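You operate a simulated robot arm through the tools that you are given. There is no shell and no other tool. Be economical: measure what you need, move in short steps, check, and stop when the job is done.

You run a simulated two-armed robot. Do the job below in one go: nothing can be reset, and whatever is moved stays where it is left.

JOB
Put the pot with the blue lid on the strapping table away on the gauge bench. Then carry the crate two with both arms and set it on the gear bench. Then take the pad four and put it on top of the box of salt. Then put the square jug on the bench marked one away on the brine bench. Then fetch the size plate that says "17 mm" from the bench marked one and set it in the yellow crate one. Then fetch the date block and set it on top of the clear cup of black olives. Then put the check weight of two hundred grams on the board between barrels one and two. Then open the lid of the waste bin. Do these in the order given. Set down upright: pad four, square jug, size plate.

It is judged by the outcome, as a careful person would: the job done as asked, and still so three seconds after it is handed in. It fails if anything else is knocked over, pushed out of place, dropped, spilled or broken. A push-on lid holds only when it is set on centred and level and pressed home; a screw cap is set on level and turned clockwise until tight.

ROBOT AND FRAMES
Two 7-joint arms with two-finger parallel grippers on one trunk, on a base that drives. Base frame: it is fixed to the floor where the robot stands at the start and does not move with it; the origin is under the middle of the robot, x ahead of it, y to its left, z up. Lengths are in mm, angles in degrees, forces in N, time in s.
The left shoulder is at the start at [50, 187, 1035], the right one opposite. With the tool pointing down near the work surface each hand reaches from about 100 to 660 mm from the robot's upright axis, wherever it stands, measured 20 degrees to its own side. Places, roughly: board between barrels one and two [-3000, -7200, 800]; box of salt [2250, -3750, 1000]; brine bench [-5100, -4500, 800]; check weight of two hundred grams [-3750, -2500, 750]; crate one [4250, -6500, 1000]; crate two [250, -4250, 500]; cup of black olives (8x8x8 cm) [-4900, -4800, 900]; date block [-5000, -4500, 750]; gauge bench [-1300, 800, 800]; gear bench [1200, -1200, 800]; lid of the waste bin [300, -3700, 300]; pad four [3250, -6750, 1000]; pot with the blue lid [2000, -3500, 750]; size plate [3750, -6500, 1000]; square jug [3750, -6750, 1000]. Payload 3.43 kg a hand.
The TCP of each hand is the grasp point between the finger pads, 30 mm short of the fingertips. In the tool frame z runs along the fingers and y along their closing line. The gripper opens to 94 mm. The fingers are 28 mm wide and 10 mm thick; the gripper's body (50 by 96 mm) begins 55 mm behind the TCP.
Orientation is that of the tool frame in the base frame, as a unit quaternion [x, y, z, w]. With the fingers straight down and closing along the base's y, the tool's x points along the base's -x, its y along +y and its z along -z.

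CONTROLS
- The arms move only by the tool nudge_tool. It takes "left_plan", "right_plan" or both (then of equal length, played together; a hand with none holds still); each is a list of rows, each a list of 6 numbers: the shift along the tool's x, y, z in units of 20 mm (1.0 is 20 mm), then the turn, a rotation vector about the tool's x, y, z in units of 5 degrees (1.0 is 5 degrees). In form: [[x, y, z, wx, wy, wz], ...]. A call has 1 to 12 rows; each row shifts and turns the commanded pose from where the row before left it, along the tool's axes as they then stand. "left_fingers" and "right_fingers" are, for a hand that has rows, the finger opening in mm, from 0 to 94, set as the call begins (left out, the last holds). A call with a number of a shift or a turn outside -1 to 1 is refused whole. Each row takes 0.2 s and may step no farther than 50 mm and 8.6 degrees from the row before; otherwise, or with a gripper value out of range, the whole call is refused. Where a pose cannot be reached the arm comes as near as it can. A force on the tool above 40 N (or 10 N above the force at the start of the call, whichever is more), or a blocked arm, ends the call early, and 0.2 s more pass. The fingers move at their own pace (about 153 mm/s each) and stop on an object; they squeeze with about 39 N. The grip force told is the motor's: it shows also when the fingers shut on nothing. Time passes only in rows, and 0.2 s behind the last, so rows that do not move let the fingers close. The reply holds the time, the measured pose of the TCP, the force on the tool along the base axes, the opening and the grip force, in the units named above and with some noise, with the torque about the TCP (base axes, N m) and any sound that the robot's microphone picked up.
- Cameras (640 x 400 px; columns grow to the right, rows downward): "scene" is now at [148.6, -13.5, 1207.6]; the picture's right is [-0.15, -0.99, 0.00], its down [-0.47, 0.07, -0.88] and it looks along [0.87, -0.14, -0.47] (base axes); focal length 215 px, centre (320, 200). "left" rides on the left gripper at [76, -14, -102] in its tool frame; the picture's right is [0.18, 0.98, 0.00], its down [-0.75, 0.14, -0.64] and it looks along [-0.63, 0.12, 0.77] (tool axes); focal length 243 px, centre (320, 200). "right" rides on the right gripper at [76, 14, -102] in its tool frame; the picture's right is [-0.18, 0.98, 0.00], its down [-0.75, -0.14, -0.64] and it looks along [-0.63, -0.12, 0.77] (tool axes); focal length 243 px, centre (320, 200). There is no depth. A picture from a camera that has moved, and an enlarged one, comes with that camera's place and axes in the base frame and with its lens.
- grab_frame(camera): a new picture of that camera. It takes no simulated time.
- move_column(by): slides the trunk up (or, below 0, down) by that many mm; the arms and the scene camera ride with it, the base frame stays. It gives what a move gives, with no picture.
- base_move(legs): drives the robot by 1 to 6 legs, each [ahead, left, turn to the left] in mm, mm and degrees, along the robot's own axes; the way and the turn of a leg run together, so that a leg with both is an arc; at most 1500 mm and 180 degrees a leg. The arms and the cameras ride along, it lands a little off, and it stops where it bumps. It gives what a move gives.
- aim_head(pan, tilt): turns the head with the scene camera to pan (to the left, within 80 degrees either way) and tilt (down, from -29 to 69), counted from straight ahead of the robot. It gives what a move gives.
- inspect(camera, box): a new picture of the part [left, top, right, bottom] of that camera's present view, enlarged. It takes no simulated time.
- close_job(): hands the job in; it is judged then, once.

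Go step by step. Nothing tells you exact positions but the pictures and the camera data: compare them with the known pose of the tool, close in by small moves and look again before you grip or let go. The budget is 222 turns and 224 pictures, counting those below and the enlarged ones. Unless the task says otherwise, let go and move clear before handing in.

The tools are called after "Request:" as name(argument=value, ...) on one line, values as JSON. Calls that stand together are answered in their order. nudge_tool: Moves the arms, as the interface text tells. Its arguments: {"type":"object","properties":{"left_plan":{"type":"array"},"left_fingers":{"type":"number"},"right_plan":{"type":"array"},"right_fingers":{"type":"number"}},"required":[]} The other tools are called the same way: move_column (by) slides the trunk up or down; base_move (legs) drives the base; aim_head (pan, tilt) turns the head that bears the scene camera; grab_frame (camera) takes a picture; inspect (camera, box) takes an enlarged picture of a part of a camera's view; close_job () hands the job in.

At the start:

```text
t: 0.0
left_tool_pos: [367.9, 162.8, 1069.6]
left_tool_rot: [-0.001, 1.0, 0.0, 0.0]
left_wrist_force: [0.5, -0.6, 0.0]
left_moment: [-0.05, 0.01, 0.04]
left_gripper_width: 93.9
left_grasp_force: 0.1
right_tool_pos: [363.2, -176.7, 1107.2]
right_tool_rot: [0.0, 1.0, 0.001, 0.0]
right_wrist_force: [0.9, 0.8, 0.3]
right_moment: [0.04, 0.03, 0.01]
right_gripper_width: 94.2
right_grasp_force: 0.1
trunk travel left (down, up): [-250.0, 182.0]
robot x, y, heading: [-0.2, -1.6, 0.1]
head pan, tilt: [-8.9, 28.1]
```

scene: 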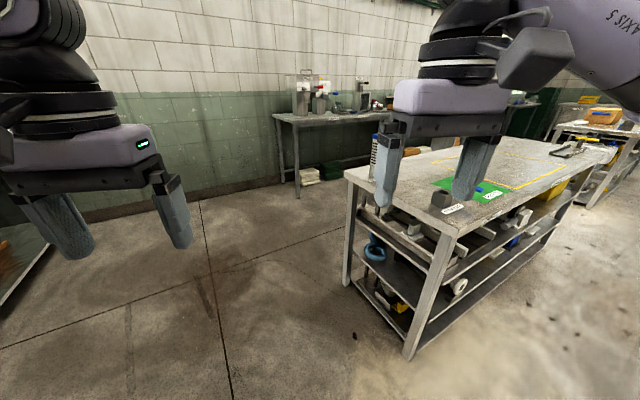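
right: 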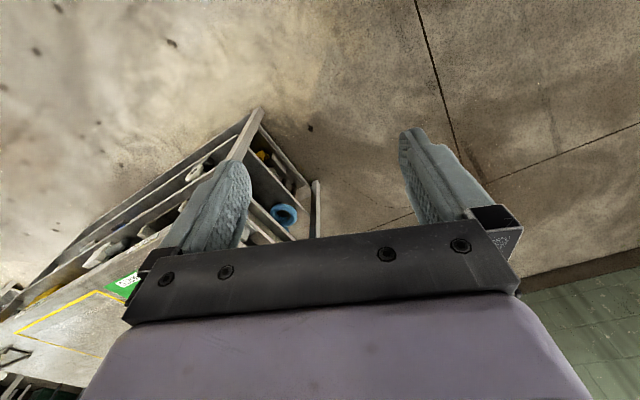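
left: 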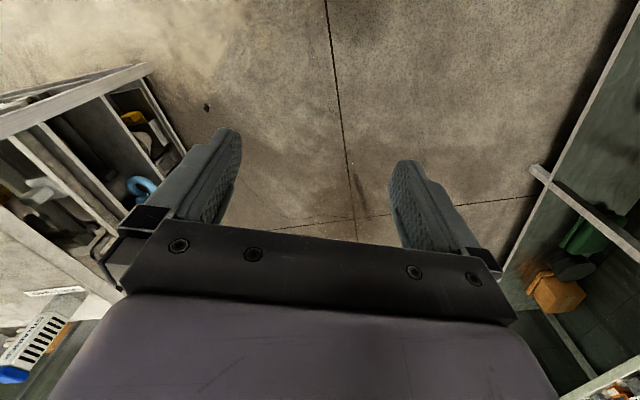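

I see a gear bench ahead-right with a green mat and a yellow marked zone. I'll look around to learn the layout before driving.

Request:
aim_head(pan=-60, tilt=15)

Request:
grab_frame(camera="scene")

Request:
aim_head(pan=80, tilt=15)

Request:
grab_frame(camera="scene")

```text
t: 1.2
left_tool_pos: [368.9, 163.7, 1070.3]
left_tool_rot: [0.0, 1.0, 0.0, -0.001]
left_wrist_force: [-0.9, -1.2, 0.1]
left_moment: [0.0, 0.0, 0.03]
left_gripper_width: 93.7
left_grasp_force: 0.0
right_tool_pos: [361.4, -177.6, 1106.6]
right_tool_rot: [0.001, 1.0, 0.0, -0.001]
right_wrist_force: [0.4, 1.0, 0.0]
right_moment: [-0.01, 0.01, -0.01]
right_gripper_width: 94.1
right_grasp_force: 0.1
trunk travel left (down, up): [-250.0, 182.0]
robot x, y, heading: [-0.7, 3.4, -0.1]
head pan, tilt: [-60.0, 15.0]
```

```text
220 pictures are left
camera scene: at [105.3, -80.3, 1228.8], right [-0.87, -0.5, 0.0], down [-0.13, 0.22, -0.97], along [0.48, -0.84, -0.26], focal length 215 px, centre (320, 200)
```

scene: 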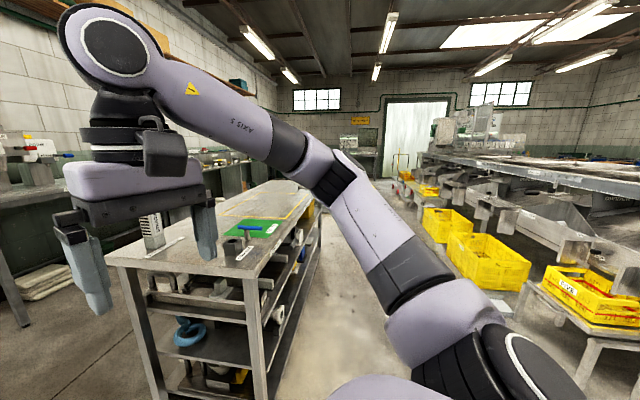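

```text
t: 3.4
left_tool_pos: [368.8, 163.3, 1070.7]
left_tool_rot: [-0.002, 1.0, 0.0, 0.0]
left_wrist_force: [0.1, -0.4, -0.4]
left_moment: [0.04, 0.04, -0.02]
left_gripper_width: 93.7
left_grasp_force: 0.1
right_tool_pos: [363.2, -177.6, 1106.2]
right_tool_rot: [0.0, 1.0, 0.001, 0.0]
right_wrist_force: [0.0, 0.0, 0.0]
right_moment: [0.04, 0.02, 0.03]
right_gripper_width: 94.0
right_grasp_force: 0.1
trunk travel left (down, up): [-250.0, 182.0]
robot x, y, heading: [2.0, -0.1, 0.2]
head pan, tilt: [80.0, 15.0]
```

```text
219 pictures are left
camera scene: at [74.8, 92.6, 1228.8], right [0.98, -0.17, 0.0], down [-0.05, -0.25, -0.97], along [0.17, 0.95, -0.26], focal length 215 px, centre (320, 200)
```

scene: 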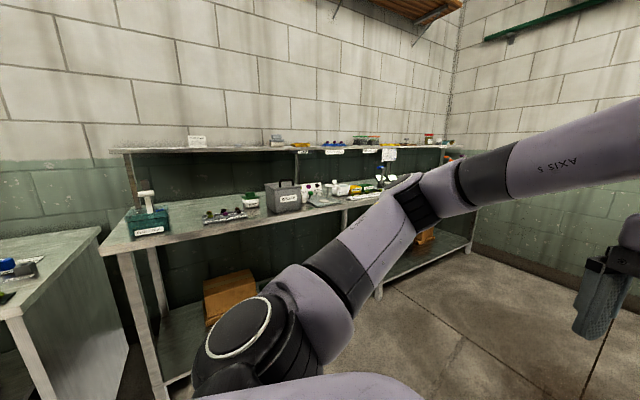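

The gear bench stands ahead-right at an angle, with a passage between it and the conveyor. I turn right and go down the passage toward the strapping table.

Request:
base_move(legs=[[0, 0, -80], [1300, 0, 0]])

Request:
aim_head(pan=0, tilt=12)

Request:
grab_frame(camera="scene")

```text
t: 13.5
left_tool_pos: [463.0, -1625.8, 1070.0]
left_tool_rot: [0.637, 0.771, 0.001, 0.0]
left_wrist_force: [0.5, 0.1, 0.1]
left_moment: [-0.03, 0.03, -0.01]
left_gripper_width: 94.0
left_grasp_force: 0.1
right_tool_pos: [126.2, -1685.2, 1106.0]
right_tool_rot: [0.638, 0.77, 0.001, 0.0]
right_wrist_force: [0.4, 0.4, -0.7]
right_moment: [-0.01, 0.0, -0.01]
right_gripper_width: 93.8
right_grasp_force: 0.0
trunk travel left (down, up): [-250.0, 182.0]
robot x, y, heading: [232.3, -1291.4, -79.0]
head pan, tilt: [80.0, 15.0]
```

```text
t: 15.0
left_tool_pos: [460.2, -1626.0, 1071.4]
left_tool_rot: [0.637, 0.771, 0.0, 0.0]
left_wrist_force: [-0.2, 0.7, -0.3]
left_moment: [0.01, -0.04, 0.03]
left_gripper_width: 93.9
left_grasp_force: 0.0
right_tool_pos: [126.8, -1684.1, 1107.0]
right_tool_rot: [0.637, 0.771, 0.0, 0.001]
right_wrist_force: [-0.2, 0.4, 0.0]
right_moment: [-0.01, 0.0, 0.0]
right_gripper_width: 94.1
right_grasp_force: 0.1
trunk travel left (down, up): [-250.0, 182.0]
robot x, y, heading: [234.7, -1293.8, -79.3]
head pan, tilt: [0.0, 12.0]
```

```text
218 pictures are left
camera scene: at [260.9, -1442.8, 1233.7], right [-0.98, -0.19, 0.0], down [-0.04, 0.2, -0.98], along [0.18, -0.96, -0.21], focal length 215 px, centre (320, 200)
```

scene: 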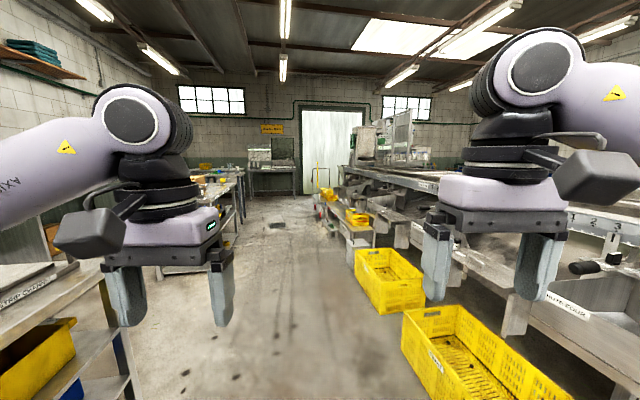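

Crates stand on the floor by the conveyor on the right; tables lie on the far left. I go on down the aisle and look toward the strapping table.

Request:
base_move(legs=[[0, 0, 13], [1350, 0, 0]])

Request:
aim_head(pan=20, tilt=20)

Request:
grab_frame(camera="scene")

Request:
aim_head(pan=-25, tilt=20)

Request:
grab_frame(camera="scene")

```text
t: 22.6
left_tool_pos: [1069.5, -2804.0, 1070.1]
left_tool_rot: [0.548, 0.837, 0.0, 0.0]
left_wrist_force: [0.2, 0.0, 0.0]
left_moment: [-0.02, 0.0, -0.01]
left_gripper_width: 94.1
left_grasp_force: 0.1
right_tool_pos: [756.2, -2932.8, 1108.3]
right_tool_rot: [0.549, 0.836, 0.001, 0.002]
right_wrist_force: [0.9, 0.4, 0.3]
right_moment: [0.0, 0.02, 0.0]
right_gripper_width: 94.1
right_grasp_force: 0.1
trunk travel left (down, up): [-250.0, 182.0]
robot x, y, heading: [771.3, -2530.6, -66.4]
head pan, tilt: [0.0, 12.0]
```

```text
t: 23.4
left_tool_pos: [1070.5, -2803.0, 1069.7]
left_tool_rot: [0.548, 0.837, 0.0, 0.0]
left_wrist_force: [-0.3, 0.5, 0.9]
left_moment: [-0.01, 0.02, 0.01]
left_gripper_width: 94.1
left_grasp_force: 0.0
right_tool_pos: [756.4, -2933.0, 1106.7]
right_tool_rot: [0.549, 0.836, 0.001, 0.0]
right_wrist_force: [-0.5, 0.5, -0.3]
right_moment: [-0.01, 0.01, -0.01]
right_gripper_width: 93.8
right_grasp_force: 0.1
trunk travel left (down, up): [-250.0, 182.0]
robot x, y, heading: [772.1, -2529.9, -66.5]
head pan, tilt: [20.0, 20.0]
```

```text
217 pictures are left
camera scene: at [859.8, -2650.5, 1220.7], right [-0.73, -0.69, 0.0], down [-0.24, 0.25, -0.94], along [0.65, -0.68, -0.34], focal length 215 px, centre (320, 200)
```

scene: 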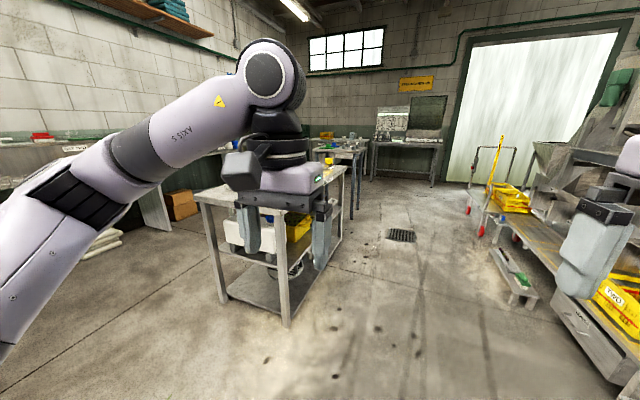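

```text
t: 24.5
left_tool_pos: [1069.0, -2802.4, 1070.0]
left_tool_rot: [0.547, 0.837, 0.0, 0.001]
left_wrist_force: [0.1, 0.5, 0.5]
left_moment: [0.02, 0.01, -0.01]
left_gripper_width: 94.0
left_grasp_force: 0.1
right_tool_pos: [756.3, -2933.8, 1107.3]
right_tool_rot: [0.548, 0.837, 0.001, 0.0]
right_wrist_force: [-0.1, 0.9, 0.0]
right_moment: [0.03, 0.01, -0.03]
right_gripper_width: 94.1
right_grasp_force: 0.2
trunk travel left (down, up): [-250.0, 182.0]
robot x, y, heading: [773.2, -2530.1, -66.5]
head pan, tilt: [-25.0, 20.0]
```

```text
216 pictures are left
camera scene: at [793.4, -2676.1, 1220.7], right [-1.0, 0.02, 0.0], down [0.01, 0.34, -0.94], along [-0.02, -0.94, -0.34], focal length 215 px, centre (320, 200)
```

scene: 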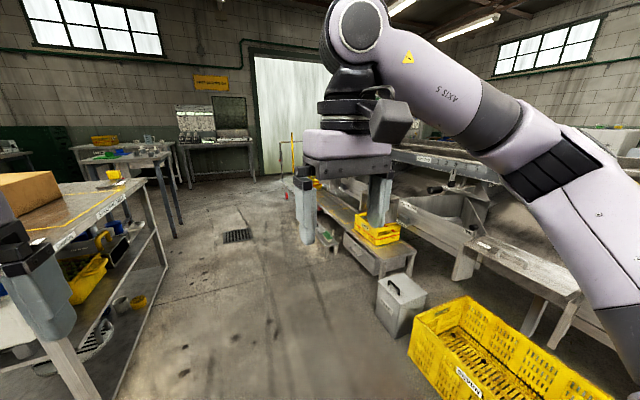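

The bin (grey with handle), crate two on the conveyor ledge and the strapping table on the left are seen. I drive alongside the strapping table and turn to face it.

Request:
base_move(legs=[[950, -100, 0], [0, 0, 66]])

Request:
aim_head(pan=0, tilt=30)

Request:
grab_frame(camera="scene")

```text
t: 32.3
left_tool_pos: [1414.5, -3270.3, 1070.3]
left_tool_rot: [0.007, 1.0, 0.001, 0.0]
left_wrist_force: [-0.9, 0.2, 1.1]
left_moment: [-0.02, -0.01, 0.02]
left_gripper_width: 94.2
left_grasp_force: 0.0
right_tool_pos: [1403.6, -3609.7, 1107.0]
right_tool_rot: [0.009, 1.0, 0.001, -0.001]
right_wrist_force: [0.5, -0.9, -0.1]
right_moment: [-0.01, 0.02, 0.02]
right_gripper_width: 94.1
right_grasp_force: 0.0
trunk travel left (down, up): [-250.0, 182.0]
robot x, y, heading: [1040.9, -3425.3, -0.9]
head pan, tilt: [-25.0, 20.0]
```

```text
t: 33.2
left_tool_pos: [1414.0, -3269.4, 1070.2]
left_tool_rot: [0.008, 1.0, 0.0, 0.0]
left_wrist_force: [-0.7, 0.2, 0.6]
left_moment: [-0.04, 0.01, -0.03]
left_gripper_width: 94.1
left_grasp_force: 0.1
right_tool_pos: [1402.5, -3610.3, 1107.9]
right_tool_rot: [0.009, 1.0, 0.0, 0.0]
right_wrist_force: [0.1, 0.4, -0.9]
right_moment: [-0.02, 0.04, 0.01]
right_gripper_width: 93.9
right_grasp_force: 0.2
trunk travel left (down, up): [-250.0, 182.0]
robot x, y, heading: [1044.7, -3427.0, -1.1]
head pan, tilt: [0.0, 30.0]
```

```text
215 pictures are left
camera scene: at [1191.9, -3429.1, 1204.6], right [-0.02, -1.0, 0.0], down [-0.5, 0.01, -0.87], along [0.87, -0.01, -0.5], focal length 215 px, centre (320, 200)
```

scene: 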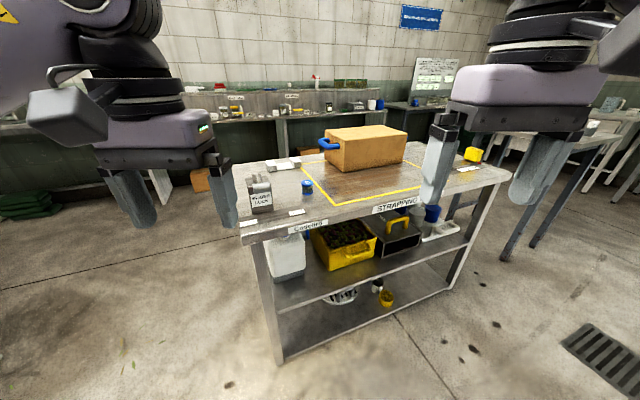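

The strapping table is in front; I zoom for the pot and the salt box.

Request:
inspect(camera="scene", box=[220, 100, 440, 240])

```text
2.86 times, centred on (330, 170) of scene
camera zoom: at [1191.9, -3429.1, 1204.6], right [-0.02, -1.0, 0.0], down [-0.5, 0.01, -0.87], along [0.87, -0.01, -0.5], focal length 615 px, centre (291, 286)
```

zoom: 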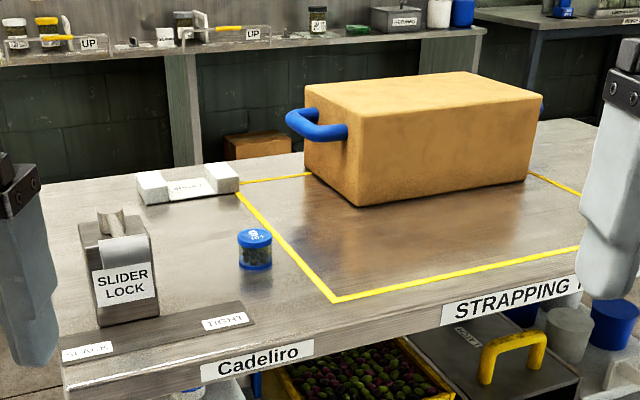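

The small pot with the blue lid is near [1990, -3385] on the table; the big box is around [2280, -3690]. I drive closer, squared to the table edge.

Request:
base_move(legs=[[340, -260, 0], [0, 0, 19]])

Request:
grab_frame(camera="scene")

Request:
grab_frame(camera="left")

```text
t: 37.1
left_tool_pos: [1684.5, -3421.5, 1069.3]
left_tool_rot: [-0.156, 0.988, 0.0, 0.001]
left_wrist_force: [0.0, 0.5, -0.6]
left_moment: [-0.01, -0.02, -0.01]
left_gripper_width: 94.0
left_grasp_force: 0.1
right_tool_pos: [1782.6, -3748.5, 1108.2]
right_tool_rot: [-0.155, 0.988, 0.0, 0.0]
right_wrist_force: [-0.5, -1.1, -0.1]
right_moment: [-0.01, 0.02, -0.01]
right_gripper_width: 94.0
right_grasp_force: 0.1
trunk travel left (down, up): [-250.0, 182.0]
robot x, y, heading: [1383.9, -3695.7, 18.1]
head pan, tilt: [0.0, 30.0]
```

```text
213 pictures are left
camera scene: at [1524.2, -3645.4, 1204.6], right [0.31, -0.95, 0.0], down [-0.48, -0.15, -0.87], along [0.82, 0.27, -0.5], focal length 215 px, centre (320, 200)
```

scene: 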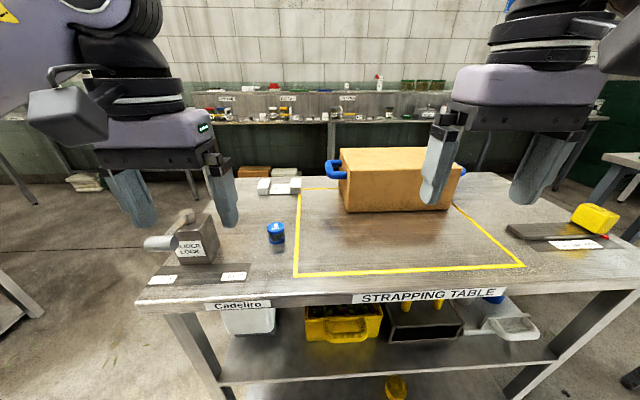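

```text
212 pictures are left
camera left: at [1615.7, -3460.5, 1172.1], right [-0.48, 0.88, 0.0], down [0.67, 0.37, 0.64], along [0.56, 0.31, -0.77], focal length 243 px, centre (320, 200)
```

left: 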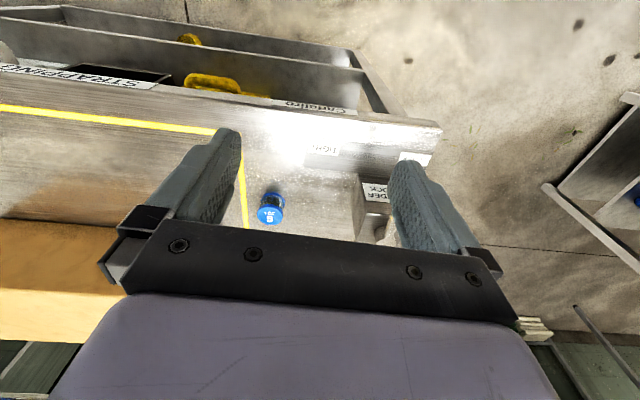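

Triangulation puts the lid top near [1912, -3397, 864] and the table at about 812. I move the left hand over it, still high.

Request:
nudge_tool(left_plan=[[-0.93, -0.195, 0.3, 0, 0, 0], [-0.93, -0.195, 0.3, 0, 0, 0], [-0.93, -0.195, 0.3, 0, 0, 0], [-0.93, -0.195, 0.3, 0, 0, 0], [-0.93, -0.195, 0.3, 0, 0, 0], [-0.93, -0.195, 0.3, 0, 0, 0], [-0.93, -0.195, 0.3, 0, 0, 0], [-0.93, -0.195, 0.3, 0, 0, 0], [-0.93, -0.195, 0.3, 0, 0, 0], [-0.93, -0.195, 0.3, 0, 0, 0], [-0.93, -0.195, 0.3, 0, 0, 0], [-0.93, -0.195, 0.3, 0, 0, 0]], left_fingers=94)

Request:
grab_frame(camera="left")

Request:
inspect(camera="scene", box=[200, 160, 360, 260])

```text
t: 39.7
left_tool_pos: [1910.5, -3398.4, 996.7]
left_tool_rot: [-0.156, 0.988, 0.0, 0.001]
left_wrist_force: [1.3, 0.7, -0.2]
left_moment: [0.0, -0.02, -0.01]
left_gripper_width: 93.9
left_grasp_force: 0.1
right_tool_pos: [1783.2, -3749.1, 1106.5]
right_tool_rot: [-0.155, 0.988, 0.002, 0.0]
right_wrist_force: [-0.3, -0.3, 0.4]
right_moment: [0.02, -0.01, -0.03]
right_gripper_width: 94.2
right_grasp_force: 0.0
trunk travel left (down, up): [-250.0, 182.0]
robot x, y, heading: [1381.8, -3690.3, 18.0]
head pan, tilt: [0.0, 30.0]
```

```text
211 pictures are left
camera left: at [1843.1, -3436.5, 1097.8], right [-0.48, 0.88, 0.0], down [0.67, 0.37, 0.64], along [0.56, 0.31, -0.77], focal length 243 px, centre (320, 200)
```

left: 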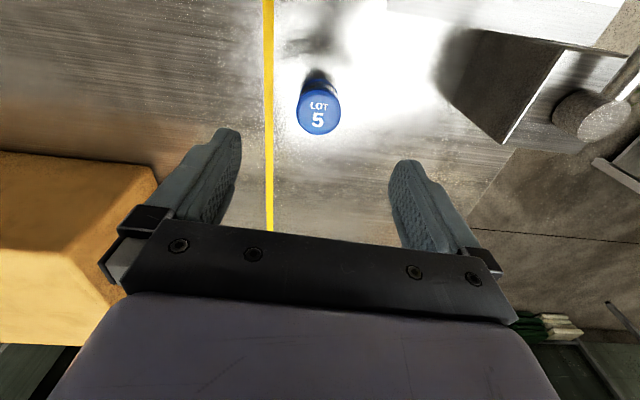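

```text
4.00 times, centred on (280, 210) of scene
camera zoom: at [1524.4, -3645.8, 1204.6], right [0.31, -0.95, 0.0], down [-0.48, -0.15, -0.87], along [0.82, 0.27, -0.5], focal length 860 px, centre (480, 160)
```

zoom: 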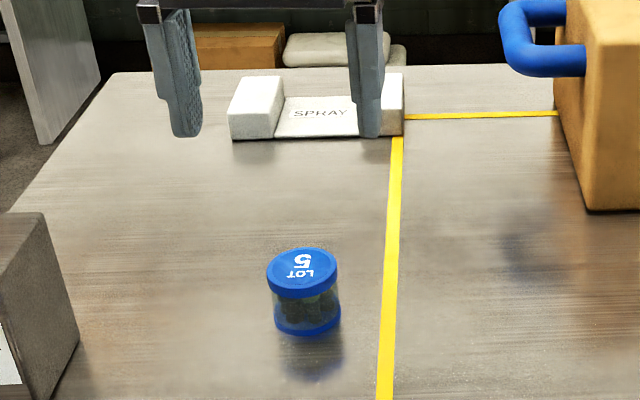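

The pot reads "LOT 5", lid at about [1913, -3397, 863]; I descend straddling it.

Request:
nudge_tool(left_plan=[[-0.14, 0, 0.9, 0, 0, 0], [0, 0, 0.9, 0, 0, 0], [0, 0, 0.9, 0, 0, 0], [0, 0, 0.9, 0, 0, 0], [0, 0, 0.9, 0, 0, 0], [0, 0, 0.9, 0, 0, 0], [0, 0, 0.8, 0, 0, 0]])

Request:
grab_frame(camera="left")

Request:
inspect(camera="scene", box=[200, 160, 360, 260])

```text
t: 41.3
left_tool_pos: [1912.9, -3397.2, 872.0]
left_tool_rot: [-0.157, 0.988, 0.0, 0.0]
left_wrist_force: [-0.6, 0.7, 0.5]
left_moment: [-0.01, -0.03, 0.0]
left_gripper_width: 94.0
left_grasp_force: 0.0
right_tool_pos: [1782.1, -3747.9, 1107.1]
right_tool_rot: [-0.156, 0.988, 0.0, -0.001]
right_wrist_force: [-0.7, -1.0, 0.3]
right_moment: [0.0, 0.03, -0.02]
right_gripper_width: 94.0
right_grasp_force: 0.1
trunk travel left (down, up): [-250.0, 182.0]
robot x, y, heading: [1384.1, -3691.3, 18.0]
head pan, tilt: [0.0, 30.0]
```

```text
209 pictures are left
camera left: at [1845.8, -3435.1, 975.4], right [-0.48, 0.88, 0.0], down [0.67, 0.37, 0.64], along [0.56, 0.31, -0.77], focal length 243 px, centre (320, 200)
```

left: 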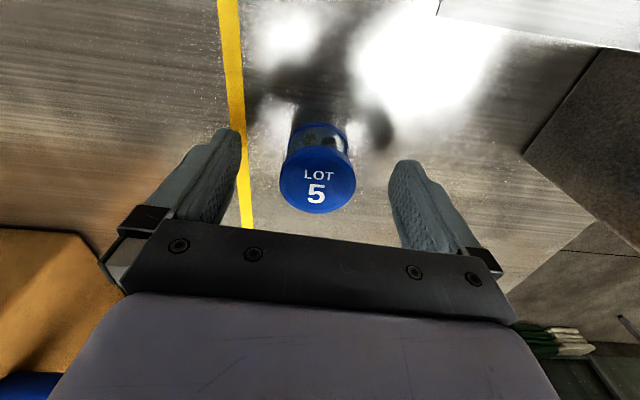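

```text
4.00 times, centred on (280, 210) of scene
camera zoom: at [1524.3, -3645.5, 1204.6], right [0.31, -0.95, 0.0], down [-0.48, -0.15, -0.87], along [0.82, 0.27, -0.5], focal length 860 px, centre (480, 160)
```

zoom: 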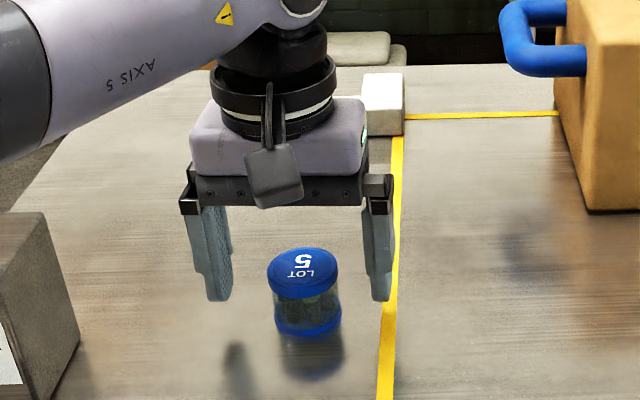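

The pot sits centred between the fingers. I go 12 mm lower and close.

Request:
nudge_tool(left_plan=[[-0.15, 0, 0.3, 0, 0, 0], [0, 0, 0.3, 0, 0, 0]])

Request:
nudge_tool(left_plan=[[0, 0, 0, 0, 0, 0], [0, 0, 0, 0, 0, 0], [0, 0, 0, 0, 0, 0]], left_fingers=25)

Request:
inspect(camera="scene", box=[200, 160, 360, 260])

```text
t: 41.9
left_tool_pos: [1915.1, -3394.8, 862.1]
left_tool_rot: [-0.157, 0.988, 0.0, 0.0]
left_wrist_force: [1.1, -0.4, 0.0]
left_moment: [0.03, 0.0, -0.01]
left_gripper_width: 93.9
left_grasp_force: 0.1
right_tool_pos: [1783.7, -3747.4, 1107.3]
right_tool_rot: [-0.156, 0.988, 0.001, -0.001]
right_wrist_force: [0.7, -0.6, -0.1]
right_moment: [0.02, 0.01, -0.02]
right_gripper_width: 94.0
right_grasp_force: 0.1
trunk travel left (down, up): [-250.0, 182.0]
robot x, y, heading: [1384.7, -3690.6, 17.9]
head pan, tilt: [0.0, 30.0]
```

```text
t: 42.7
left_tool_pos: [1915.2, -3395.0, 861.2]
left_tool_rot: [-0.157, 0.988, 0.0, 0.0]
left_wrist_force: [0.2, 0.4, -0.7]
left_moment: [0.03, 0.0, 0.03]
left_gripper_width: 46.6
left_grasp_force: 38.7
right_tool_pos: [1781.7, -3747.9, 1107.4]
right_tool_rot: [-0.155, 0.988, 0.001, 0.0]
right_wrist_force: [-0.1, 0.0, 1.0]
right_moment: [0.01, 0.03, 0.03]
right_gripper_width: 94.1
right_grasp_force: 0.1
trunk travel left (down, up): [-250.0, 182.0]
robot x, y, heading: [1384.2, -3690.7, 17.7]
head pan, tilt: [0.0, 30.0]
```

```text
4.00 times, centred on (280, 210) of scene
camera zoom: at [1524.2, -3645.5, 1204.6], right [0.31, -0.95, 0.0], down [-0.48, -0.15, -0.87], along [0.82, 0.27, -0.5], focal length 860 px, centre (480, 160)
```

zoom: 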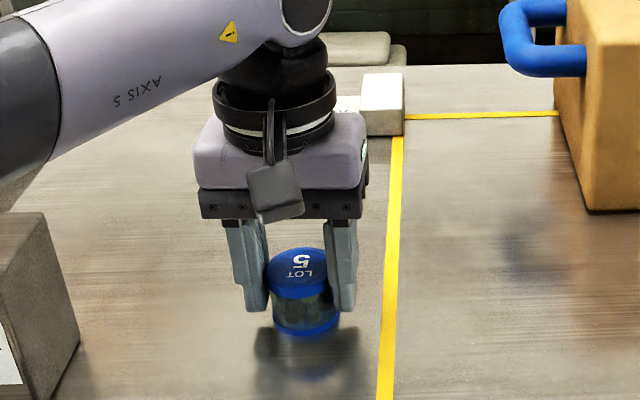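

Gripped at 46.6 mm. I lift a bit and check that the whole pot comes along.

Request:
nudge_tool(left_plan=[[0, 0, -0.5, 0, 0, 0], [0, 0, -0.8, 0, 0, 0], [0, 0, -0.8, 0, 0, 0], [0, 0, -0.8, 0, 0, 0]])

Request:
inspect(camera="scene", box=[200, 160, 360, 260])

```text
t: 43.7
left_tool_pos: [1915.4, -3395.8, 918.6]
left_tool_rot: [-0.156, 0.988, 0.0, 0.0]
left_wrist_force: [-0.2, 0.6, 0.4]
left_moment: [-0.01, -0.01, 0.0]
left_gripper_width: 46.7
left_grasp_force: 38.9
right_tool_pos: [1781.6, -3747.4, 1106.9]
right_tool_rot: [-0.156, 0.988, 0.001, 0.0]
right_wrist_force: [-0.1, 0.7, 0.1]
right_moment: [0.0, 0.0, -0.05]
right_gripper_width: 93.9
right_grasp_force: 0.1
trunk travel left (down, up): [-250.0, 182.0]
robot x, y, heading: [1381.5, -3693.5, 18.1]
head pan, tilt: [0.0, 30.0]
```

```text
4.00 times, centred on (280, 210) of scene
camera zoom: at [1524.2, -3645.5, 1204.6], right [0.31, -0.95, 0.0], down [-0.48, -0.15, -0.87], along [0.82, 0.27, -0.5], focal length 860 px, centre (480, 160)
```

zoom: 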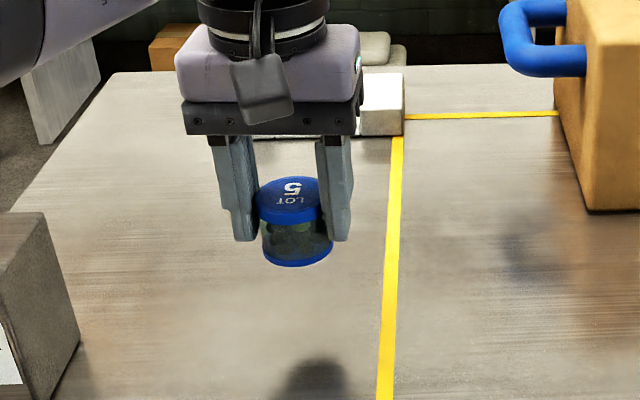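

The pot hangs level and whole. I raise and retract the hand, then drive back up the aisle toward the start.

Request:
nudge_tool(left_plan=[[0.5, 0.1, -0.9, 0, 0, 0], [0.95, 0.19, -0.65, 0, 0, 0], [0.95, 0.19, -0.65, 0, 0, 0], [0.95, 0.19, -0.65, 0, 0, 0], [0.95, 0.19, -0.65, 0, 0, 0], [0.95, 0.19, -0.65, 0, 0, 0], [0.95, 0.19, -0.65, 0, 0, 0], [0.95, 0.19, -0.65, 0, 0, 0], [0.95, 0.19, -0.65, 0, 0, 0], [0.95, 0.19, -0.65, 0, 0, 0], [0.95, 0.19, -0.65, 0, 0, 0], [0.95, 0.19, -0.65, 0, 0, 0]])

Request:
base_move(legs=[[-400, 0, 0], [0, 0, 90], [1300, 0, 0], [1300, 0, 0], [0, 0, -8], [1200, 0, 0]])

Request:
aim_head(pan=20, tilt=15)

Request:
grab_frame(camera="scene")

```text
t: 46.3
left_tool_pos: [1692.6, -3422.8, 1080.4]
left_tool_rot: [-0.158, 0.987, 0.0, 0.0]
left_wrist_force: [-0.1, -0.3, -0.5]
left_moment: [0.0, 0.01, 0.0]
left_gripper_width: 46.5
left_grasp_force: 39.3
right_tool_pos: [1781.2, -3748.5, 1107.6]
right_tool_rot: [-0.156, 0.988, 0.001, 0.0]
right_wrist_force: [0.6, 0.0, 0.0]
right_moment: [-0.02, 0.03, 0.03]
right_gripper_width: 94.0
right_grasp_force: 0.0
trunk travel left (down, up): [-250.0, 182.0]
robot x, y, heading: [1383.4, -3692.3, 18.0]
head pan, tilt: [0.0, 30.0]
```

```text
t: 70.9
left_tool_pos: [-452.5, 21.0, 1080.2]
left_tool_rot: [0.797, -0.603, 0.0, 0.001]
left_wrist_force: [-0.3, -0.2, -1.3]
left_moment: [-0.05, -0.02, -0.02]
left_gripper_width: 44.3
left_grasp_force: 38.3
right_tool_pos: [-123.9, 98.9, 1106.6]
right_tool_rot: [0.797, -0.603, 0.0, 0.001]
right_wrist_force: [0.2, -0.3, -0.6]
right_moment: [0.01, 0.0, -0.02]
right_gripper_width: 94.0
right_grasp_force: 0.1
trunk travel left (down, up): [-250.0, 182.0]
robot x, y, heading: [-193.1, -301.9, 106.0]
head pan, tilt: [0.0, 30.0]
```

```text
t: 71.8
left_tool_pos: [-453.9, 21.3, 1080.0]
left_tool_rot: [0.798, -0.603, 0.0, 0.001]
left_wrist_force: [-0.2, 0.5, -0.2]
left_moment: [-0.02, -0.06, 0.0]
left_gripper_width: 44.1
left_grasp_force: 39.2
right_tool_pos: [-126.0, 98.4, 1107.3]
right_tool_rot: [0.797, -0.604, -0.001, 0.0]
right_wrist_force: [1.3, -0.3, -0.7]
right_moment: [0.0, 0.02, -0.03]
right_gripper_width: 93.9
right_grasp_force: 0.1
trunk travel left (down, up): [-250.0, 182.0]
robot x, y, heading: [-197.0, -296.6, 105.8]
head pan, tilt: [20.0, 15.0]
```

```text
205 pictures are left
camera scene: at [-266.5, -166.1, 1228.8], right [0.81, 0.58, 0.0], down [0.15, -0.21, -0.97], along [-0.56, 0.78, -0.26], focal length 215 px, centre (320, 200)
```

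scene: 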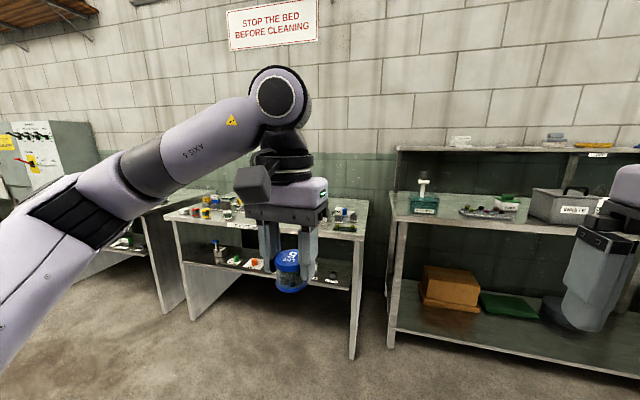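

The pot tilted in the grip during the drive. I zoom in on it and the middle table, which I take to be the gauge bench.

Request:
inspect(camera="scene", box=[150, 170, 390, 320])

Request:
inspect(camera="scene", box=[250, 220, 350, 300])

Request:
grab_frame(camera="left")

```text
2.67 times, centred on (270, 245) of scene
camera zoom: at [-266.5, -166.1, 1228.8], right [0.81, 0.58, 0.0], down [0.15, -0.21, -0.97], along [-0.56, 0.78, -0.26], focal length 574 px, centre (453, 80)
```

zoom: 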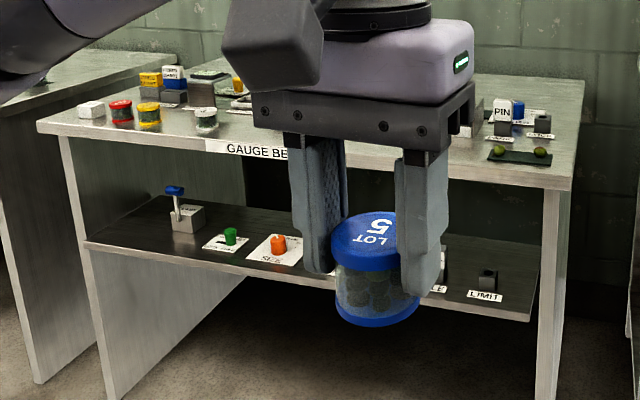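

```text
5.00 times, centred on (300, 260) of scene
camera zoom: at [-266.5, -166.1, 1228.8], right [0.81, 0.58, 0.0], down [0.15, -0.21, -0.97], along [-0.56, 0.78, -0.26], focal length 1076 px, centre (420, -100)
```

zoom: 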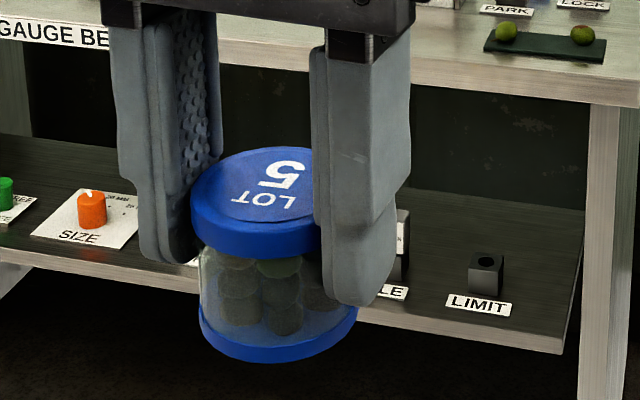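

```text
202 pictures are left
camera left: at [-418.3, -48.7, 1183.2], right [-0.9, -0.45, 0.0], down [-0.34, 0.69, 0.64], along [-0.29, 0.58, -0.77], focal length 243 px, centre (320, 200)
```

left: 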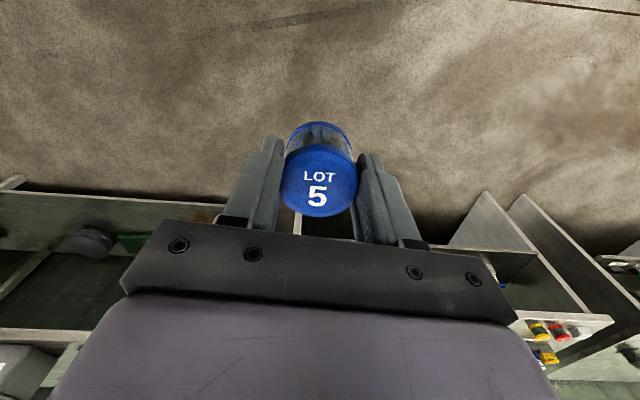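

This is the gauge bench, with coloured-lid pots at its left. I check what lies to my left before driving to it.

Request:
aim_head(pan=75, tilt=25)

Request:
grab_frame(camera="scene")

```text
t: 73.0
left_tool_pos: [-452.8, 21.6, 1080.4]
left_tool_rot: [0.797, -0.603, 0.0, -0.001]
left_wrist_force: [-0.6, 0.1, -0.5]
left_moment: [-0.03, 0.0, -0.02]
left_gripper_width: 44.0
left_grasp_force: 39.0
right_tool_pos: [-125.2, 99.6, 1107.5]
right_tool_rot: [0.797, -0.604, -0.001, 0.0]
right_wrist_force: [0.3, 0.0, -0.2]
right_moment: [0.01, -0.04, 0.02]
right_gripper_width: 94.2
right_grasp_force: 0.1
trunk travel left (down, up): [-250.0, 182.0]
robot x, y, heading: [-200.3, -297.8, 105.7]
head pan, tilt: [75.0, 25.0]
```

```text
201 pictures are left
camera scene: at [-304.0, -243.1, 1212.6], right [-0.01, 1.0, 0.0], down [0.42, 0.01, -0.91], along [-0.91, -0.01, -0.42], focal length 215 px, centre (320, 200)
```

scene: 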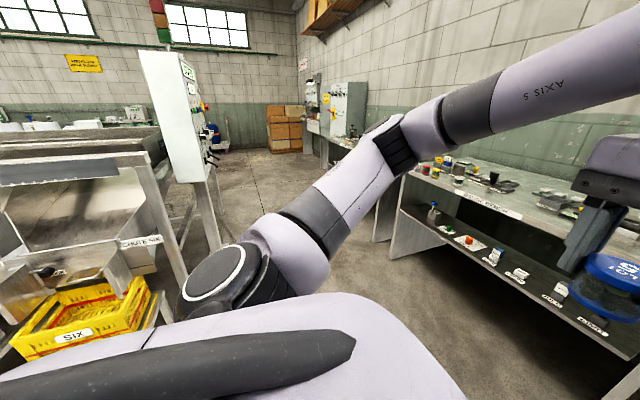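

The way is clear: the conveyor end lies well behind. I sidestep left and square up to the gauge bench.

Request:
base_move(legs=[[0, 590, 0], [0, 0, 10], [260, -60, 0]])

Request:
aim_head(pan=0, tilt=30)

Request:
grab_frame(camera="scene")

Request:
grab_frame(camera="right")

```text
t: 80.8
left_tool_pos: [-1131.7, 73.3, 1080.8]
left_tool_rot: [0.845, -0.535, 0.0, 0.0]
left_wrist_force: [0.6, 0.5, -1.2]
left_moment: [-0.01, 0.01, 0.0]
left_gripper_width: 43.8
left_grasp_force: 39.2
right_tool_pos: [-820.3, 202.6, 1106.7]
right_tool_rot: [0.844, -0.536, -0.001, 0.001]
right_wrist_force: [0.0, -0.3, 0.0]
right_moment: [0.0, 0.02, -0.03]
right_gripper_width: 94.2
right_grasp_force: 0.1
trunk travel left (down, up): [-250.0, 182.0]
robot x, y, heading: [-824.0, -200.4, 115.2]
head pan, tilt: [75.0, 25.0]
```

```text
t: 82.3
left_tool_pos: [-1131.5, 72.0, 1081.7]
left_tool_rot: [0.845, -0.535, 0.0, 0.0]
left_wrist_force: [0.1, 0.4, 0.5]
left_moment: [0.01, 0.02, 0.0]
left_gripper_width: 43.9
left_grasp_force: 38.6
right_tool_pos: [-819.9, 203.0, 1106.7]
right_tool_rot: [0.844, -0.536, 0.0, 0.0]
right_wrist_force: [0.3, -0.4, 0.1]
right_moment: [-0.02, -0.03, 0.02]
right_gripper_width: 94.1
right_grasp_force: 0.0
trunk travel left (down, up): [-250.0, 182.0]
robot x, y, heading: [-827.2, -199.4, 115.7]
head pan, tilt: [0.0, 30.0]
```

```text
200 pictures are left
camera scene: at [-888.4, -65.5, 1204.6], right [0.9, 0.43, 0.0], down [0.21, -0.45, -0.87], along [-0.37, 0.78, -0.5], focal length 215 px, centre (320, 200)
```

scene: 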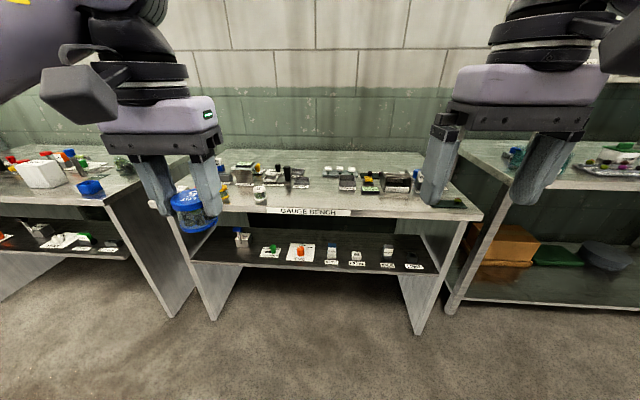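

```text
199 pictures are left
camera right: at [-800.5, 127.9, 1210.0], right [-0.97, -0.25, 0.0], down [-0.19, 0.74, 0.64], along [-0.16, 0.62, -0.77], focal length 243 px, centre (320, 200)
```

right: 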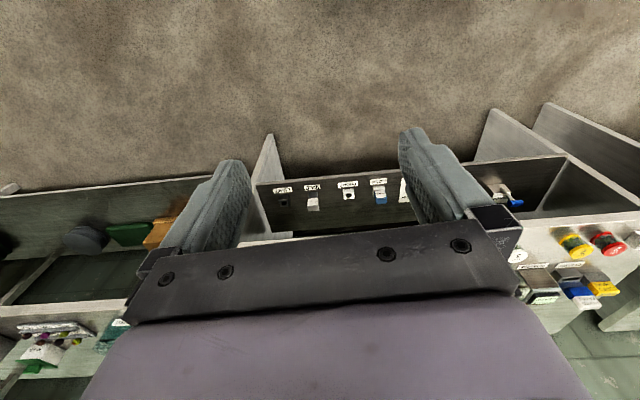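

Request:
inspect(camera="scene", box=[200, 140, 440, 290])

```text
2.67 times, centred on (320, 215) of scene
camera zoom: at [-888.4, -65.5, 1204.6], right [0.9, 0.43, 0.0], down [0.21, -0.45, -0.87], along [-0.37, 0.78, -0.5], focal length 574 px, centre (320, 160)
```

zoom: 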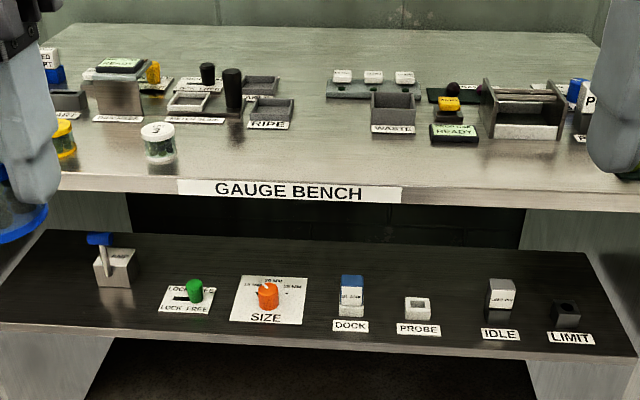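

I pick a free spot near [-1229, 556] in the front middle of the bench and move closer.

Request:
base_move(legs=[[270, -80, 0]])

Request:
inspect(camera="scene", box=[160, 160, 480, 360])

Request:
grab_frame(camera="left")

```text
t: 84.3
left_tool_pos: [-1178.8, 360.1, 1081.3]
left_tool_rot: [0.846, -0.534, 0.0, 0.0]
left_wrist_force: [-0.4, 0.0, -0.1]
left_moment: [-0.01, 0.0, -0.04]
left_gripper_width: 43.9
left_grasp_force: 38.4
right_tool_pos: [-866.8, 488.9, 1107.7]
right_tool_rot: [0.845, -0.536, 0.0, 0.001]
right_wrist_force: [0.5, 0.1, -0.2]
right_moment: [-0.01, -0.02, -0.03]
right_gripper_width: 94.2
right_grasp_force: 0.0
trunk travel left (down, up): [-250.0, 182.0]
robot x, y, heading: [-873.9, 85.7, 115.3]
head pan, tilt: [0.0, 30.0]
```

```text
2.00 times, centred on (320, 260) of scene
camera zoom: at [-935.2, 222.2, 1204.5], right [0.9, 0.43, 0.0], down [0.21, -0.45, -0.87], along [-0.37, 0.78, -0.5], focal length 430 px, centre (320, 80)
```

zoom: 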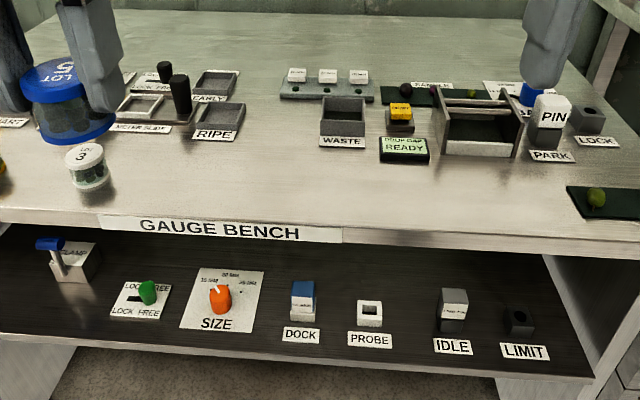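

```text
196 pictures are left
camera left: at [-1132.3, 296.4, 1183.2], right [-0.81, -0.59, 0.0], down [-0.45, 0.62, 0.64], along [-0.38, 0.52, -0.77], focal length 243 px, centre (320, 200)
```

left: 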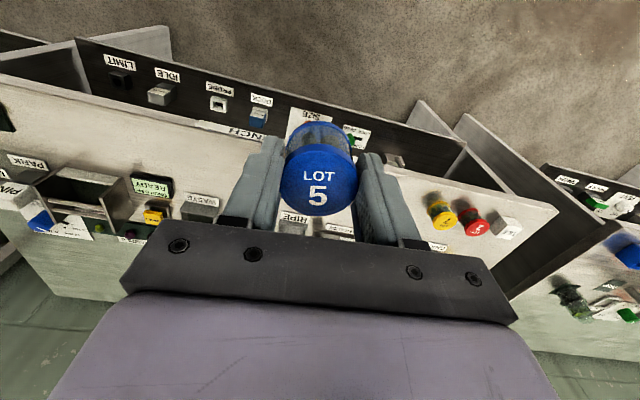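

Bench top is at about z 807. I move the pot over the free spot at [-1240, 553], then lower.

Request:
nudge_tool(left_plan=[[-0.837, -0.116, 0.3, 0, 0, 0], [-0.837, -0.116, 0.3, 0, 0, 0], [-0.837, -0.116, 0.3, 0, 0, 0], [-0.837, -0.116, 0.3, 0, 0, 0], [-0.837, -0.116, 0.3, 0, 0, 0], [-0.837, -0.116, 0.3, 0, 0, 0], [-0.837, -0.116, 0.3, 0, 0, 0], [-0.837, -0.116, 0.3, 0, 0, 0], [-0.837, -0.116, 0.3, 0, 0, 0], [-0.837, -0.116, 0.3, 0, 0, 0], [-0.837, -0.116, 0.3, 0, 0, 0], [-0.837, -0.116, 0.3, 0, 0, 0]])

Request:
nudge_tool(left_plan=[[0, 0, 1, 0, 0, 0], [0, 0, 1, 0, 0, 0], [0, 0, 1, 0, 0, 0], [0, 0, 1, 0, 0, 0], [0, 0, 1, 0, 0, 0], [0, 0, 1, 0, 0, 0], [0, 0, 0.7, 0, 0, 0]])

Request:
inspect(camera="scene", box=[160, 160, 400, 310])

```text
t: 86.9
left_tool_pos: [-1240.1, 551.4, 1009.0]
left_tool_rot: [0.845, -0.535, -0.001, 0.0]
left_wrist_force: [0.1, -0.5, 0.1]
left_moment: [0.01, -0.01, 0.02]
left_gripper_width: 44.0
left_grasp_force: 39.4
right_tool_pos: [-866.9, 490.6, 1106.1]
right_tool_rot: [0.845, -0.535, -0.001, 0.0]
right_wrist_force: [1.0, -0.2, 0.5]
right_moment: [-0.01, -0.05, -0.03]
right_gripper_width: 93.9
right_grasp_force: 0.1
trunk travel left (down, up): [-250.0, 182.0]
robot x, y, heading: [-871.4, 85.0, 115.4]
head pan, tilt: [0.0, 30.0]
```

```text
t: 88.5
left_tool_pos: [-1239.4, 552.1, 872.2]
left_tool_rot: [0.845, -0.534, 0.0, 0.0]
left_wrist_force: [1.0, -0.8, 0.2]
left_moment: [0.0, 0.02, 0.02]
left_gripper_width: 44.0
left_grasp_force: 39.7
right_tool_pos: [-866.8, 490.1, 1107.8]
right_tool_rot: [0.845, -0.535, 0.0, 0.002]
right_wrist_force: [0.4, -0.5, 0.2]
right_moment: [0.02, 0.0, -0.01]
right_gripper_width: 94.0
right_grasp_force: 0.1
trunk travel left (down, up): [-250.0, 182.0]
robot x, y, heading: [-869.9, 88.9, 115.3]
head pan, tilt: [0.0, 30.0]
```

```text
2.67 times, centred on (280, 235) of scene
camera zoom: at [-935.2, 222.0, 1204.6], right [0.9, 0.43, 0.0], down [0.21, -0.45, -0.87], along [-0.37, 0.78, -0.5], focal length 574 px, centre (427, 107)
```

zoom: 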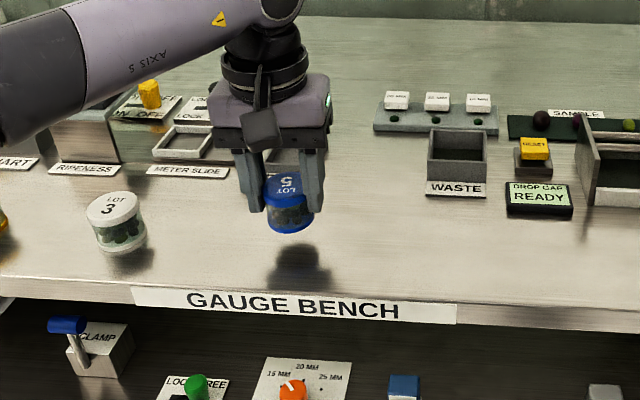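

Request:
nudge_tool(left_plan=[[0, 0, 0.25, 0, 0, 0], [0, 0, 0.25, 0, 0, 0], [0, 0, 0.25, 0, 0, 0]])

Request:
inspect(camera="scene", box=[220, 200, 340, 275])

```text
t: 89.3
left_tool_pos: [-1241.2, 553.3, 859.7]
left_tool_rot: [0.845, -0.534, 0.0, -0.001]
left_wrist_force: [0.3, -1.0, -0.4]
left_moment: [-0.02, -0.02, -0.03]
left_gripper_width: 43.8
left_grasp_force: 39.3
right_tool_pos: [-866.4, 490.7, 1107.1]
right_tool_rot: [0.845, -0.535, -0.001, 0.001]
right_wrist_force: [0.0, 0.8, 0.3]
right_moment: [0.0, -0.01, 0.02]
right_gripper_width: 94.1
right_grasp_force: 0.2
trunk travel left (down, up): [-250.0, 182.0]
robot x, y, heading: [-875.0, 85.2, 115.3]
head pan, tilt: [0.0, 30.0]
```

```text
5.33 times, centred on (280, 238) of scene
camera zoom: at [-935.2, 221.9, 1204.6], right [0.9, 0.43, 0.0], down [0.21, -0.45, -0.87], along [-0.37, 0.78, -0.5], focal length 1147 px, centre (533, 0)
```

zoom: 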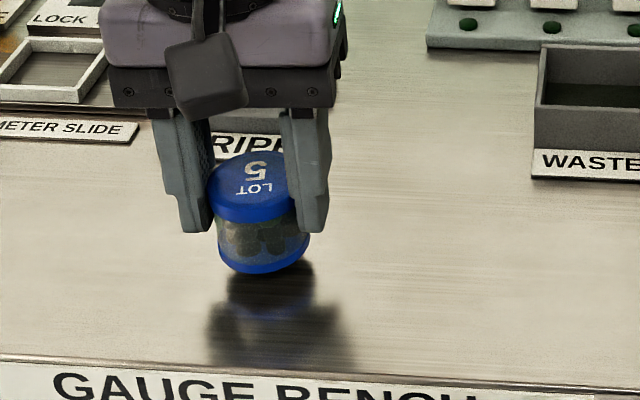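

Request:
nudge_tool(left_plan=[[0, 0, 0.15, 0, 0, 0], [0, 0, 0.15, 0, 0, 0]])

Request:
inspect(camera="scene", box=[220, 200, 340, 275])

```text
t: 89.9
left_tool_pos: [-1239.3, 554.3, 854.2]
left_tool_rot: [0.845, -0.534, 0.0, -0.001]
left_wrist_force: [-0.7, 0.0, -1.1]
left_moment: [0.02, 0.02, -0.01]
left_gripper_width: 43.7
left_grasp_force: 39.1
right_tool_pos: [-867.7, 489.9, 1107.3]
right_tool_rot: [0.845, -0.535, 0.0, 0.001]
right_wrist_force: [-0.7, 0.1, -0.1]
right_moment: [0.01, 0.01, 0.01]
right_gripper_width: 93.9
right_grasp_force: 0.0
trunk travel left (down, up): [-250.0, 182.0]
robot x, y, heading: [-871.7, 90.7, 115.2]
head pan, tilt: [0.0, 30.0]
```

```text
5.33 times, centred on (280, 238) of scene
camera zoom: at [-935.2, 221.9, 1204.6], right [0.9, 0.43, 0.0], down [0.21, -0.45, -0.87], along [-0.37, 0.78, -0.5], focal length 1147 px, centre (533, 0)
```

zoom: 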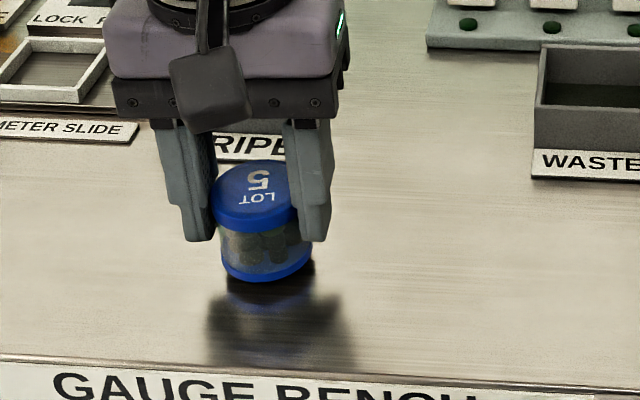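

Request:
nudge_tool(left_plan=[[0, 0, 0.1, 0, 0, 0], [0, 0, 0.1, 0, 0, 0]])

Request:
nudge_tool(left_plan=[[0, 0, 0.1, 0, 0, 0]])

Request:
inspect(camera="scene", box=[220, 200, 340, 275])

```text
t: 90.5
left_tool_pos: [-1240.7, 553.0, 849.0]
left_tool_rot: [0.845, -0.534, 0.0, -0.001]
left_wrist_force: [-0.3, 0.5, -0.1]
left_moment: [0.0, 0.02, 0.01]
left_gripper_width: 43.8
left_grasp_force: 38.9
right_tool_pos: [-868.3, 490.4, 1107.7]
right_tool_rot: [0.845, -0.535, 0.0, 0.001]
right_wrist_force: [-0.3, -0.5, 0.4]
right_moment: [0.0, 0.0, -0.02]
right_gripper_width: 94.0
right_grasp_force: 0.2
trunk travel left (down, up): [-250.0, 182.0]
robot x, y, heading: [-871.9, 87.5, 115.2]
head pan, tilt: [0.0, 30.0]
```

```text
t: 90.9
left_tool_pos: [-1240.8, 552.1, 847.6]
left_tool_rot: [0.845, -0.534, 0.0, 0.0]
left_wrist_force: [0.4, 1.0, -1.1]
left_moment: [-0.01, -0.01, 0.01]
left_gripper_width: 43.9
left_grasp_force: 39.4
right_tool_pos: [-867.1, 491.0, 1108.7]
right_tool_rot: [0.845, -0.535, -0.001, 0.001]
right_wrist_force: [0.6, -0.1, 0.1]
right_moment: [0.0, 0.01, 0.01]
right_gripper_width: 93.9
right_grasp_force: 0.0
trunk travel left (down, up): [-250.0, 182.0]
robot x, y, heading: [-871.4, 83.2, 115.3]
head pan, tilt: [0.0, 30.0]
```

```text
5.33 times, centred on (280, 238) of scene
camera zoom: at [-935.2, 221.9, 1204.6], right [0.9, 0.43, 0.0], down [0.21, -0.45, -0.87], along [-0.37, 0.78, -0.5], focal length 1147 px, centre (533, 0)
```

zoom: 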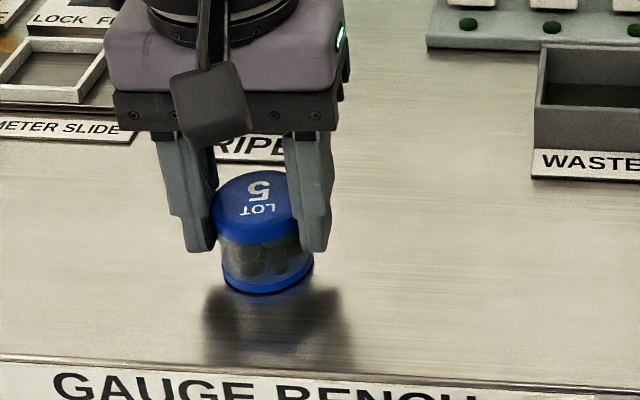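

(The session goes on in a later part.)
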